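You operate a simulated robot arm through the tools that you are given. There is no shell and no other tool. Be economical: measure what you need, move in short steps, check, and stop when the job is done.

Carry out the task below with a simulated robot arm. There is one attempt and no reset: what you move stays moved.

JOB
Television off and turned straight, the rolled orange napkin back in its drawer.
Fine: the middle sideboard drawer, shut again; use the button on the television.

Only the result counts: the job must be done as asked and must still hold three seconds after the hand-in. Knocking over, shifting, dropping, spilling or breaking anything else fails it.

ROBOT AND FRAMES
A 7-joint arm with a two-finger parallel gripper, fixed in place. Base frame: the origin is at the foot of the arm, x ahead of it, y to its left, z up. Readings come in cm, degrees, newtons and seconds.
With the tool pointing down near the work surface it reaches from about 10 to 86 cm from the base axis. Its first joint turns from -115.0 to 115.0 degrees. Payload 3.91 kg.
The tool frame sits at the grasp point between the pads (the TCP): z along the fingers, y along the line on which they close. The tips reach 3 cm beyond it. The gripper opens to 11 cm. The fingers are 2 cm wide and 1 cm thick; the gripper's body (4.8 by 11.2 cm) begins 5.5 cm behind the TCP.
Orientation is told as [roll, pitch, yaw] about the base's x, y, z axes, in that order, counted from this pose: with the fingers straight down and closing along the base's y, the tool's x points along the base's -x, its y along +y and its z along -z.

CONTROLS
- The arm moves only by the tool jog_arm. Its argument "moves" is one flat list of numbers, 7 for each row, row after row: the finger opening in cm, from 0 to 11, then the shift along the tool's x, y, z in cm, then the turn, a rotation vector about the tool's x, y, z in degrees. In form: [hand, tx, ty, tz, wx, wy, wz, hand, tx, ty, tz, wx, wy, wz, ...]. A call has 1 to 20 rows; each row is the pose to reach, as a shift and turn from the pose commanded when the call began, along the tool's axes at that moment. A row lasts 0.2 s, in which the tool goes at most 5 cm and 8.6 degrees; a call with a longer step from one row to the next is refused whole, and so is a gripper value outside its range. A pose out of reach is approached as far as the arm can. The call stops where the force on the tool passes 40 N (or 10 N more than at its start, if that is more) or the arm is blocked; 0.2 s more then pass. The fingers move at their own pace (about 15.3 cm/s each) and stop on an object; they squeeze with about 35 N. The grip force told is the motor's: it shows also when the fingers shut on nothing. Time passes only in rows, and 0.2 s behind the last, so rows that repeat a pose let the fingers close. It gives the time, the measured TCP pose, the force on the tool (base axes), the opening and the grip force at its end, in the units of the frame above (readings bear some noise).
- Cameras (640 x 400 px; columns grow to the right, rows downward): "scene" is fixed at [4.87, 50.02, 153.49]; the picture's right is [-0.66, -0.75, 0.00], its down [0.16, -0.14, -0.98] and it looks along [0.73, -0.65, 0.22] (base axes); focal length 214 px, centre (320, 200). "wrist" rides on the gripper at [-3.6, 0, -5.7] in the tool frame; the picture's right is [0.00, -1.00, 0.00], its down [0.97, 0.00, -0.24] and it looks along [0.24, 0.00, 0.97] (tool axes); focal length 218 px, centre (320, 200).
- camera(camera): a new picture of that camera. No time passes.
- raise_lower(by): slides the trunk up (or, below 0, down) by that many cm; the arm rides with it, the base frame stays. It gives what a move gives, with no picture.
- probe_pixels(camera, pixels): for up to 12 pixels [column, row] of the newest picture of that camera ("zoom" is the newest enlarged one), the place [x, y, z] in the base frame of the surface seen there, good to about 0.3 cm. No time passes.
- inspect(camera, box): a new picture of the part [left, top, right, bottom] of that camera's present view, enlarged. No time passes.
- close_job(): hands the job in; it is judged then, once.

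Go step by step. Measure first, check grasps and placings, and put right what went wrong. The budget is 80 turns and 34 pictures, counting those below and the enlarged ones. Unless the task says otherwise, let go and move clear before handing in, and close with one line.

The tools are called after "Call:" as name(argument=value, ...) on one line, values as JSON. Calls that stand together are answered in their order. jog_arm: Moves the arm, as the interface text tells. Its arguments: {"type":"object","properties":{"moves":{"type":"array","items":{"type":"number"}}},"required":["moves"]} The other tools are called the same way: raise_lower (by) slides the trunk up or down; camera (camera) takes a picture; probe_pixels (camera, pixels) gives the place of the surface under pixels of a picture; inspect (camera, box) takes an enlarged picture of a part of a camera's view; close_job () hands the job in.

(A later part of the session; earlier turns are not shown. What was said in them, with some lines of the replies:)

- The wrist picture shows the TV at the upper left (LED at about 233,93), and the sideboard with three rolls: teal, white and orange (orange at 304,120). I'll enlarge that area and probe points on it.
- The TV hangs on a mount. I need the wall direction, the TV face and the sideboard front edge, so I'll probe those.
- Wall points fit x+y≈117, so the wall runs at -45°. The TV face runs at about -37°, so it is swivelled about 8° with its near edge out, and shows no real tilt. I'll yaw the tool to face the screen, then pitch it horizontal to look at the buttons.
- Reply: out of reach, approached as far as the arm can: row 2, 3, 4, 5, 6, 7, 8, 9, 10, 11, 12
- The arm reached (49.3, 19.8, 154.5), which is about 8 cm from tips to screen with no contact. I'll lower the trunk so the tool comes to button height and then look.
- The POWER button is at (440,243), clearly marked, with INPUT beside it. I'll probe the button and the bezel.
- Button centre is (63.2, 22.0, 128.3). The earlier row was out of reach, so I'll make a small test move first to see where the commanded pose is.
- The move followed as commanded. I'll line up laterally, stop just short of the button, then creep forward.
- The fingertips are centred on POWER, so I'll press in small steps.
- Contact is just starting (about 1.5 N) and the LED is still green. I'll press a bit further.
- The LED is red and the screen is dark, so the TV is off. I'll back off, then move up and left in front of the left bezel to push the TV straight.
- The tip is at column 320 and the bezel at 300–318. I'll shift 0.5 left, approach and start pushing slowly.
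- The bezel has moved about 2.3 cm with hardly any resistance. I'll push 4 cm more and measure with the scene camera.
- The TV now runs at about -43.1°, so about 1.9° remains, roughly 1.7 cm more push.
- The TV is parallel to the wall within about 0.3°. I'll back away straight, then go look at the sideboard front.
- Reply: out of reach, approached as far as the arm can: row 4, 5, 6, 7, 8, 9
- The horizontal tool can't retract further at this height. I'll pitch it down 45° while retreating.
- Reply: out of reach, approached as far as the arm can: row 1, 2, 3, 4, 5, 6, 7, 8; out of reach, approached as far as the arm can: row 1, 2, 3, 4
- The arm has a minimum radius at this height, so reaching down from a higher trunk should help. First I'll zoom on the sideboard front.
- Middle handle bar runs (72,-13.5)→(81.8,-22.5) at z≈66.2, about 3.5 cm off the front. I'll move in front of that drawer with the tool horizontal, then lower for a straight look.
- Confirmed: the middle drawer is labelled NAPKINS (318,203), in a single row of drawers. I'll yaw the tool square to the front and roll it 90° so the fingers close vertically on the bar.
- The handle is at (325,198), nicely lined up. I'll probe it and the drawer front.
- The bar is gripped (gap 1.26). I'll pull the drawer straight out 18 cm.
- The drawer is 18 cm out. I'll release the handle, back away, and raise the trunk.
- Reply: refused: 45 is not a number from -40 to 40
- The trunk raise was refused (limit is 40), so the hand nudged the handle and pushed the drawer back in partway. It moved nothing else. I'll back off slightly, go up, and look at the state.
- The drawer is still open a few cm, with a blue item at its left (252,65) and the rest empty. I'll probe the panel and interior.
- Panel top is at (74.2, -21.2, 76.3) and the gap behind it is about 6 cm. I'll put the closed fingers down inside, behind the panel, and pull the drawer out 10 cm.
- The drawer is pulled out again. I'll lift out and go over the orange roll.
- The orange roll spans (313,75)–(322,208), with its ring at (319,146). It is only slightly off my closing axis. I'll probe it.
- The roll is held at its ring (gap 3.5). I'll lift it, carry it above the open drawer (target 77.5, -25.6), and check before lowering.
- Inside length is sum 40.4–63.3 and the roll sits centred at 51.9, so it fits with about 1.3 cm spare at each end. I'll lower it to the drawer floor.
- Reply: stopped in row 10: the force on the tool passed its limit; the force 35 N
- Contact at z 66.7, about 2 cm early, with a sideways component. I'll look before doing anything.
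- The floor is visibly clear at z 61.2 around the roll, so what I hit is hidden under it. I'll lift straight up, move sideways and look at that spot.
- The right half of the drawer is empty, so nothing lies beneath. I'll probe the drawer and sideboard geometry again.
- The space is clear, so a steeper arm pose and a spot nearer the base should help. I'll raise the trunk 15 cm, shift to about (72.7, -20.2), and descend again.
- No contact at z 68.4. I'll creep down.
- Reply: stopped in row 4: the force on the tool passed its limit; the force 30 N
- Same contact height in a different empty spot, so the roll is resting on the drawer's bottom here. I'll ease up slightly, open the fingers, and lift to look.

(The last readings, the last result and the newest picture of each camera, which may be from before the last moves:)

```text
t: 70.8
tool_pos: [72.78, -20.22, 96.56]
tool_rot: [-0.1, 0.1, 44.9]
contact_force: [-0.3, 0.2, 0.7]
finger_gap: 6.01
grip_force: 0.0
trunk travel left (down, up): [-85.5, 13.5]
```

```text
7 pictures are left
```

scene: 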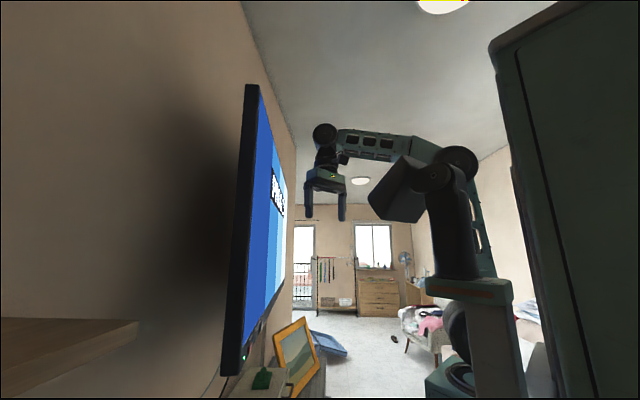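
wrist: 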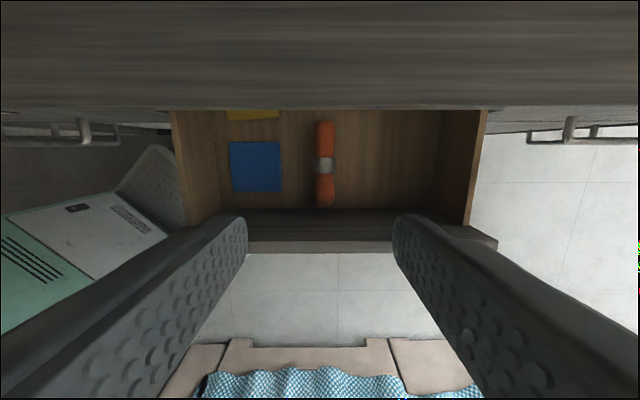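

The orange roll lies flat in the drawer (325,165). Next I'll close the fingers, go in front of the panel above the handle, and push it shut.

Call:
jog_arm(moves=[3, 4, -0.5, 0, 0, 0, 0, 0, 8, -1, 0, 0, 0, 0, 0, 12, -1.7, 0, 0, 0, 0, 0, 16, -1.7, 0, 0, 0, 0, 0, 16, -1.7, 5, 0, 0, 0, 0, 16, -1.7, 10, 0, 0, 0, 0, 16, -1.7, 15, 0, 0, 0, 0, 16, -1.7, 19, 0, 0, 0, 0, 16, -1.7, 21.5, 0, 0, 0, 0, 16, -1.7, 21.5, 0, 0, 0])

Call:
jog_arm(moves=[0, -2, 0, 0, 0, 0, 0, 0, -4, 0, 0, 0, 0, 0, 0, -5.5, 0, 0, 0, 0, 0, 0, -7, 0, 0, 0, 0, 0, 0, -8.5, 0, 0, 0, 0, 0, 0, -10, 0, 0, 0, 0, 0, 0, -11.5, 0, 0, 0, 0, 0, 0, -13, 0, 0, 0, 0, 0, 0, -14.5, 0, 0, 0, 0, 0, 0, -16, 0, 0, 0, 0, 0, 0, -17.5, 0, 0, 0, 0, 0, 0, -19, 0, 0, 0, 0, 0, 0, -20, 0, 0, 0, 0, 0, 0, -21, 0, 0, 0, 0, 0, 0, -21.7, 0, 0, 0, 0, 0, 0, -22.3, 0, 0, 0, 0, 0, 0, -22.8, 0, 0, 0, 0, 0, 0, -23.2, 0, 0, 0, 0, 0])

```text
t: 73.0
tool_pos: [62.84, -32.66, 74.89]
tool_rot: [-0.2, 0.0, 44.8]
contact_force: [0.4, -0.3, -0.2]
finger_gap: 0.0
grip_force: 35.2
trunk travel left (down, up): [-85.5, 13.5]
```

```text
t: 76.7
tool_pos: [78.49, -17.0, 74.83]
tool_rot: [0.2, 0.9, 44.8]
contact_force: [-8.2, -8.4, 2.6]
finger_gap: 0.0
grip_force: 34.9
trunk travel left (down, up): [-85.5, 13.5]
stopped in row 18: the force on the tool passed its limit (the readings are from after the stop); the commanded pose is now the measured one
```

The push ended with a firm stop at about the expected closed position. I'll back away, rise and look.

Call:
jog_arm(moves=[0, 2, 0, 0, 0, 0, 0, 0, 6, 0, 0, 0, 0, 0, 0, 11, 0, 0, 0, 0, 0, 0, 15, 0, -4, 0, 0, 0, 0, 15, 0, -9, 0, 0, 0, 0, 15, 0, -14, 0, 0, 0, 0, 15, 0, -19, 0, 0, 0, 0, 15, 0, -24, 0, 0, 0, 0, 15, 0, -24, 0, 0, 0])

Call:
camera(camera="wrist")

```text
refused: row 4 steps farther than a row can; nothing moved
```

```text
6 pictures are left
```

wrist: 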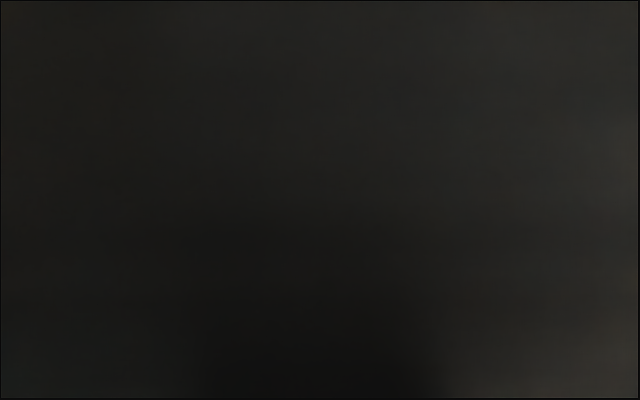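

Call:
jog_arm(moves=[0, 2, 0, 0, 0, 0, 0, 0, 6, 0, 0, 0, 0, 0, 0, 10, 0, 0, 0, 0, 0, 0, 14, 0, 0, 0, 0, 0, 0, 15, 0, -4, 0, 0, 0, 0, 15, 0, -8.5, 0, 0, 0, 0, 15, 0, -13, 0, 0, 0, 0, 15, 0, -18, 0, 0, 0, 0, 15, 0, -22, 0, 0, 0, 0, 15, 0, -24, 0, 0, 0, 0, 15, 0, -24, 0, 0, 0])

Call:
camera(camera="wrist")

```text
t: 79.1
tool_pos: [68.26, -27.34, 99.07]
tool_rot: [0.1, 0.7, 44.8]
contact_force: [0.3, -0.1, 0.0]
finger_gap: 0.0
grip_force: 35.2
trunk travel left (down, up): [-85.5, 13.5]
```

```text
5 pictures are left
```

wrist: 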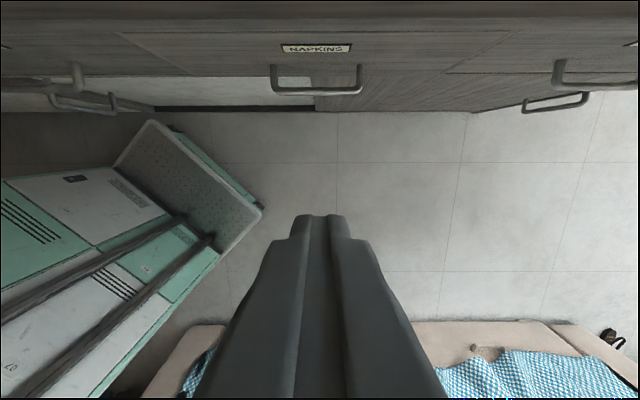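

The drawer looks flush. I'll probe to check it, and recheck the TV and the other items with the scene camera.

Call:
probe_pixels(camera="wrist", pixels=[[250, 60], [380, 60], [150, 55], [490, 55], [100, 60], [560, 50], [320, 92], [420, 45], [60, 45], [600, 50]])

Call:
inspect(camera="scene", box=[210, 60, 330, 400])

Call:
probe_pixels(camera="zoom", pixels=[[276, 60], [276, 100], [285, 150], [300, 120], [320, 130], [335, 160], [345, 180], [342, 150], [325, 220], [280, 180], [340, 240], [272, 240]])

```text
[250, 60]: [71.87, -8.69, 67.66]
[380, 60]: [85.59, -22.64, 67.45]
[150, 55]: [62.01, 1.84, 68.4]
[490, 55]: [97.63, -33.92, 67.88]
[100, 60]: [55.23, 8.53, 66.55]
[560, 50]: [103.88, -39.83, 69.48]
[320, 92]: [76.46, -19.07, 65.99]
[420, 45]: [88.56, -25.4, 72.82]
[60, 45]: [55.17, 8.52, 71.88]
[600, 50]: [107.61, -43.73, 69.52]
```

```text
1.18 times, centred on (270, 230) of scene
```

zoom: 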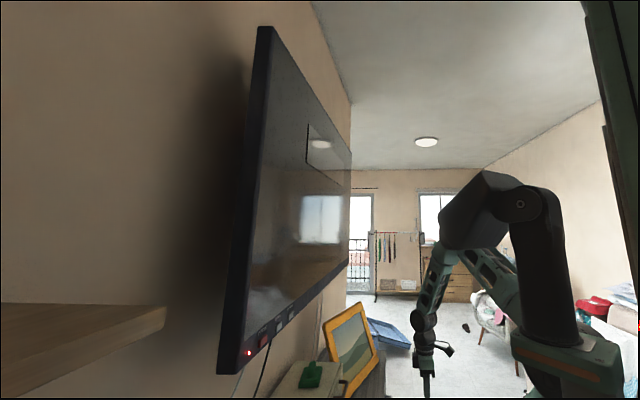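

```text
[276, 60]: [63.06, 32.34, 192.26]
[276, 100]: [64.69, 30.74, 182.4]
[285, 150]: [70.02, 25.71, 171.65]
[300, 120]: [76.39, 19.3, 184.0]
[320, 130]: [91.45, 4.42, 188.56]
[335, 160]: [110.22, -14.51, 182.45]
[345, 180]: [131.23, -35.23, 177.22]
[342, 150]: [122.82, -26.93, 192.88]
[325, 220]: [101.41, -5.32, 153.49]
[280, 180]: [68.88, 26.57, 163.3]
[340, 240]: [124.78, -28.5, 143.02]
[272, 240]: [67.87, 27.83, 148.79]
```

The TV is off and still straight. The drawer face reads sum ≈63.1 against 63.8 for its neighbours, so it is about 0.5 cm ajar because the fingers met the overhanging top edge. I'll push on the handle bar instead, below the overhang.

Call:
jog_arm(moves=[0, 0, 0, 5, 0, 0, 0, 0, 0, 0, 10, 0, 0, 0, 0, 0, 0, 15, 0, 0, 0, 0, 0, 0, 20, 0, 0, 0, 0, 0, 0, 25, 0, 0, 0, 0, 0, 0, 30, 0, 0, 0, 0, 0, 0, 33, 0, 0, 0, 0, -4, 0, 33, 0, 0, 0, 0, -8, 0, 33, 0, 0, 0, 0, -9.5, 0, 33, 0, 0, 0, 0, -10.2, 0, 33, 0, 0, 0, 0, -10.6, 0, 33, 0, 0, 0, 0, -11, 0, 33, 0, 0, 0, 0, -11.4, 0, 33, 0, 0, 0, 0, -11.8, 0, 33, 0, 0, 0, 0, -12.1, 0, 33, 0, 0, 0])

```text
t: 82.5
tool_pos: [75.82, -19.77, 66.03]
tool_rot: [0.2, 1.5, 44.9]
contact_force: [-12.2, -7.0, 17.3]
finger_gap: 0.02
grip_force: 35.8
trunk travel left (down, up): [-85.5, 13.5]
stopped in row 16: the force on the tool passed its limit (the readings are from after the stop); the commanded pose is now the measured one
```

Call:
jog_arm(moves=[0, 2, 0, 0, 0, 0, 0, 0, 6, 0, 0, 0, 0, 0, 0, 10, 0, 0, 0, 0, 0, 0, 12, 0, -3, 0, 0, 0, 0, 12, 0, -8, 0, 0, 0, 0, 12, 0, -13, 0, 0, 0, 0, 12, 0, -18, 0, 0, 0, 0, 12, 0, -23, 0, 0, 0, 0, 12, 0, -28, 0, 0, 0, 0, 12, 0, -33, 0, 0, 0, 0, 12, 0, -33, 0, 0, 0])

Call:
inspect(camera="wrist", box=[80, 0, 560, 140])

Call:
camera(camera="wrist")

Call:
probe_pixels(camera="wrist", pixels=[[250, 60], [380, 60], [150, 55], [490, 55], [220, 50], [560, 50], [320, 92], [420, 45], [130, 50], [600, 50], [400, 60], [510, 50]])

```text
t: 84.8
tool_pos: [68.24, -27.54, 99.09]
tool_rot: [0.3, 1.3, 44.9]
contact_force: [-0.3, 0.5, 0.9]
finger_gap: 0.01
grip_force: 34.9
trunk travel left (down, up): [-85.5, 13.5]
```

```text
1.33 times, centred on (320, 70) of wrist
```

zoom: 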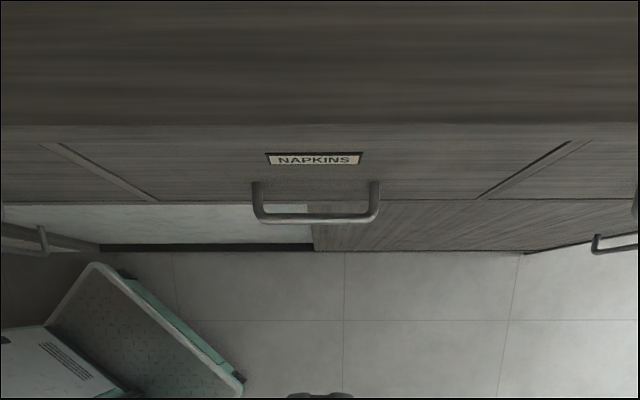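

```text
2 pictures are left
```

wrist: 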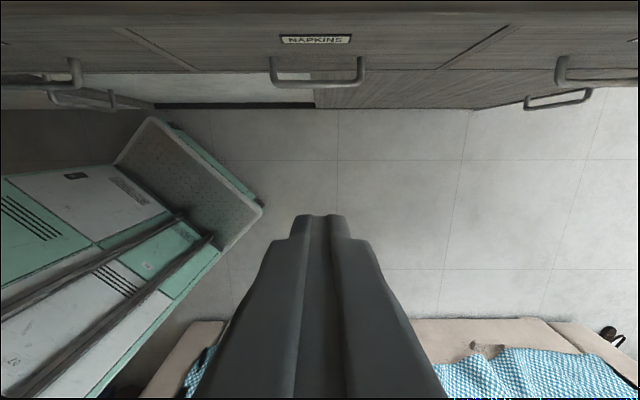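

```text
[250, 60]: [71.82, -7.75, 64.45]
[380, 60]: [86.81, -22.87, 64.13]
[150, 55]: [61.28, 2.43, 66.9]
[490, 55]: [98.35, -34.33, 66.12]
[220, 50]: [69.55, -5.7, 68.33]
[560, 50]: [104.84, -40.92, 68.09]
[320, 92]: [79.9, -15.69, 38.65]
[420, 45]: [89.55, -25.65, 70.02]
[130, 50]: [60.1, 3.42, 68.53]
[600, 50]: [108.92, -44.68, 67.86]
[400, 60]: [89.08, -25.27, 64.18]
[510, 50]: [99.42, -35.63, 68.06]
```

The drawer face (sums 63.9–64.1) is now flush with its neighbours (63.5–64.2). The TV is off and parallel to the wall, and the hand is clear, so I'm handing in.

Call:
close_job()

```text
The job is handed in.
```

The television is off (by its own button) and turned straight to the wall, and the rolled orange napkin is back in the middle NAPKINS drawer, which is shut flush.
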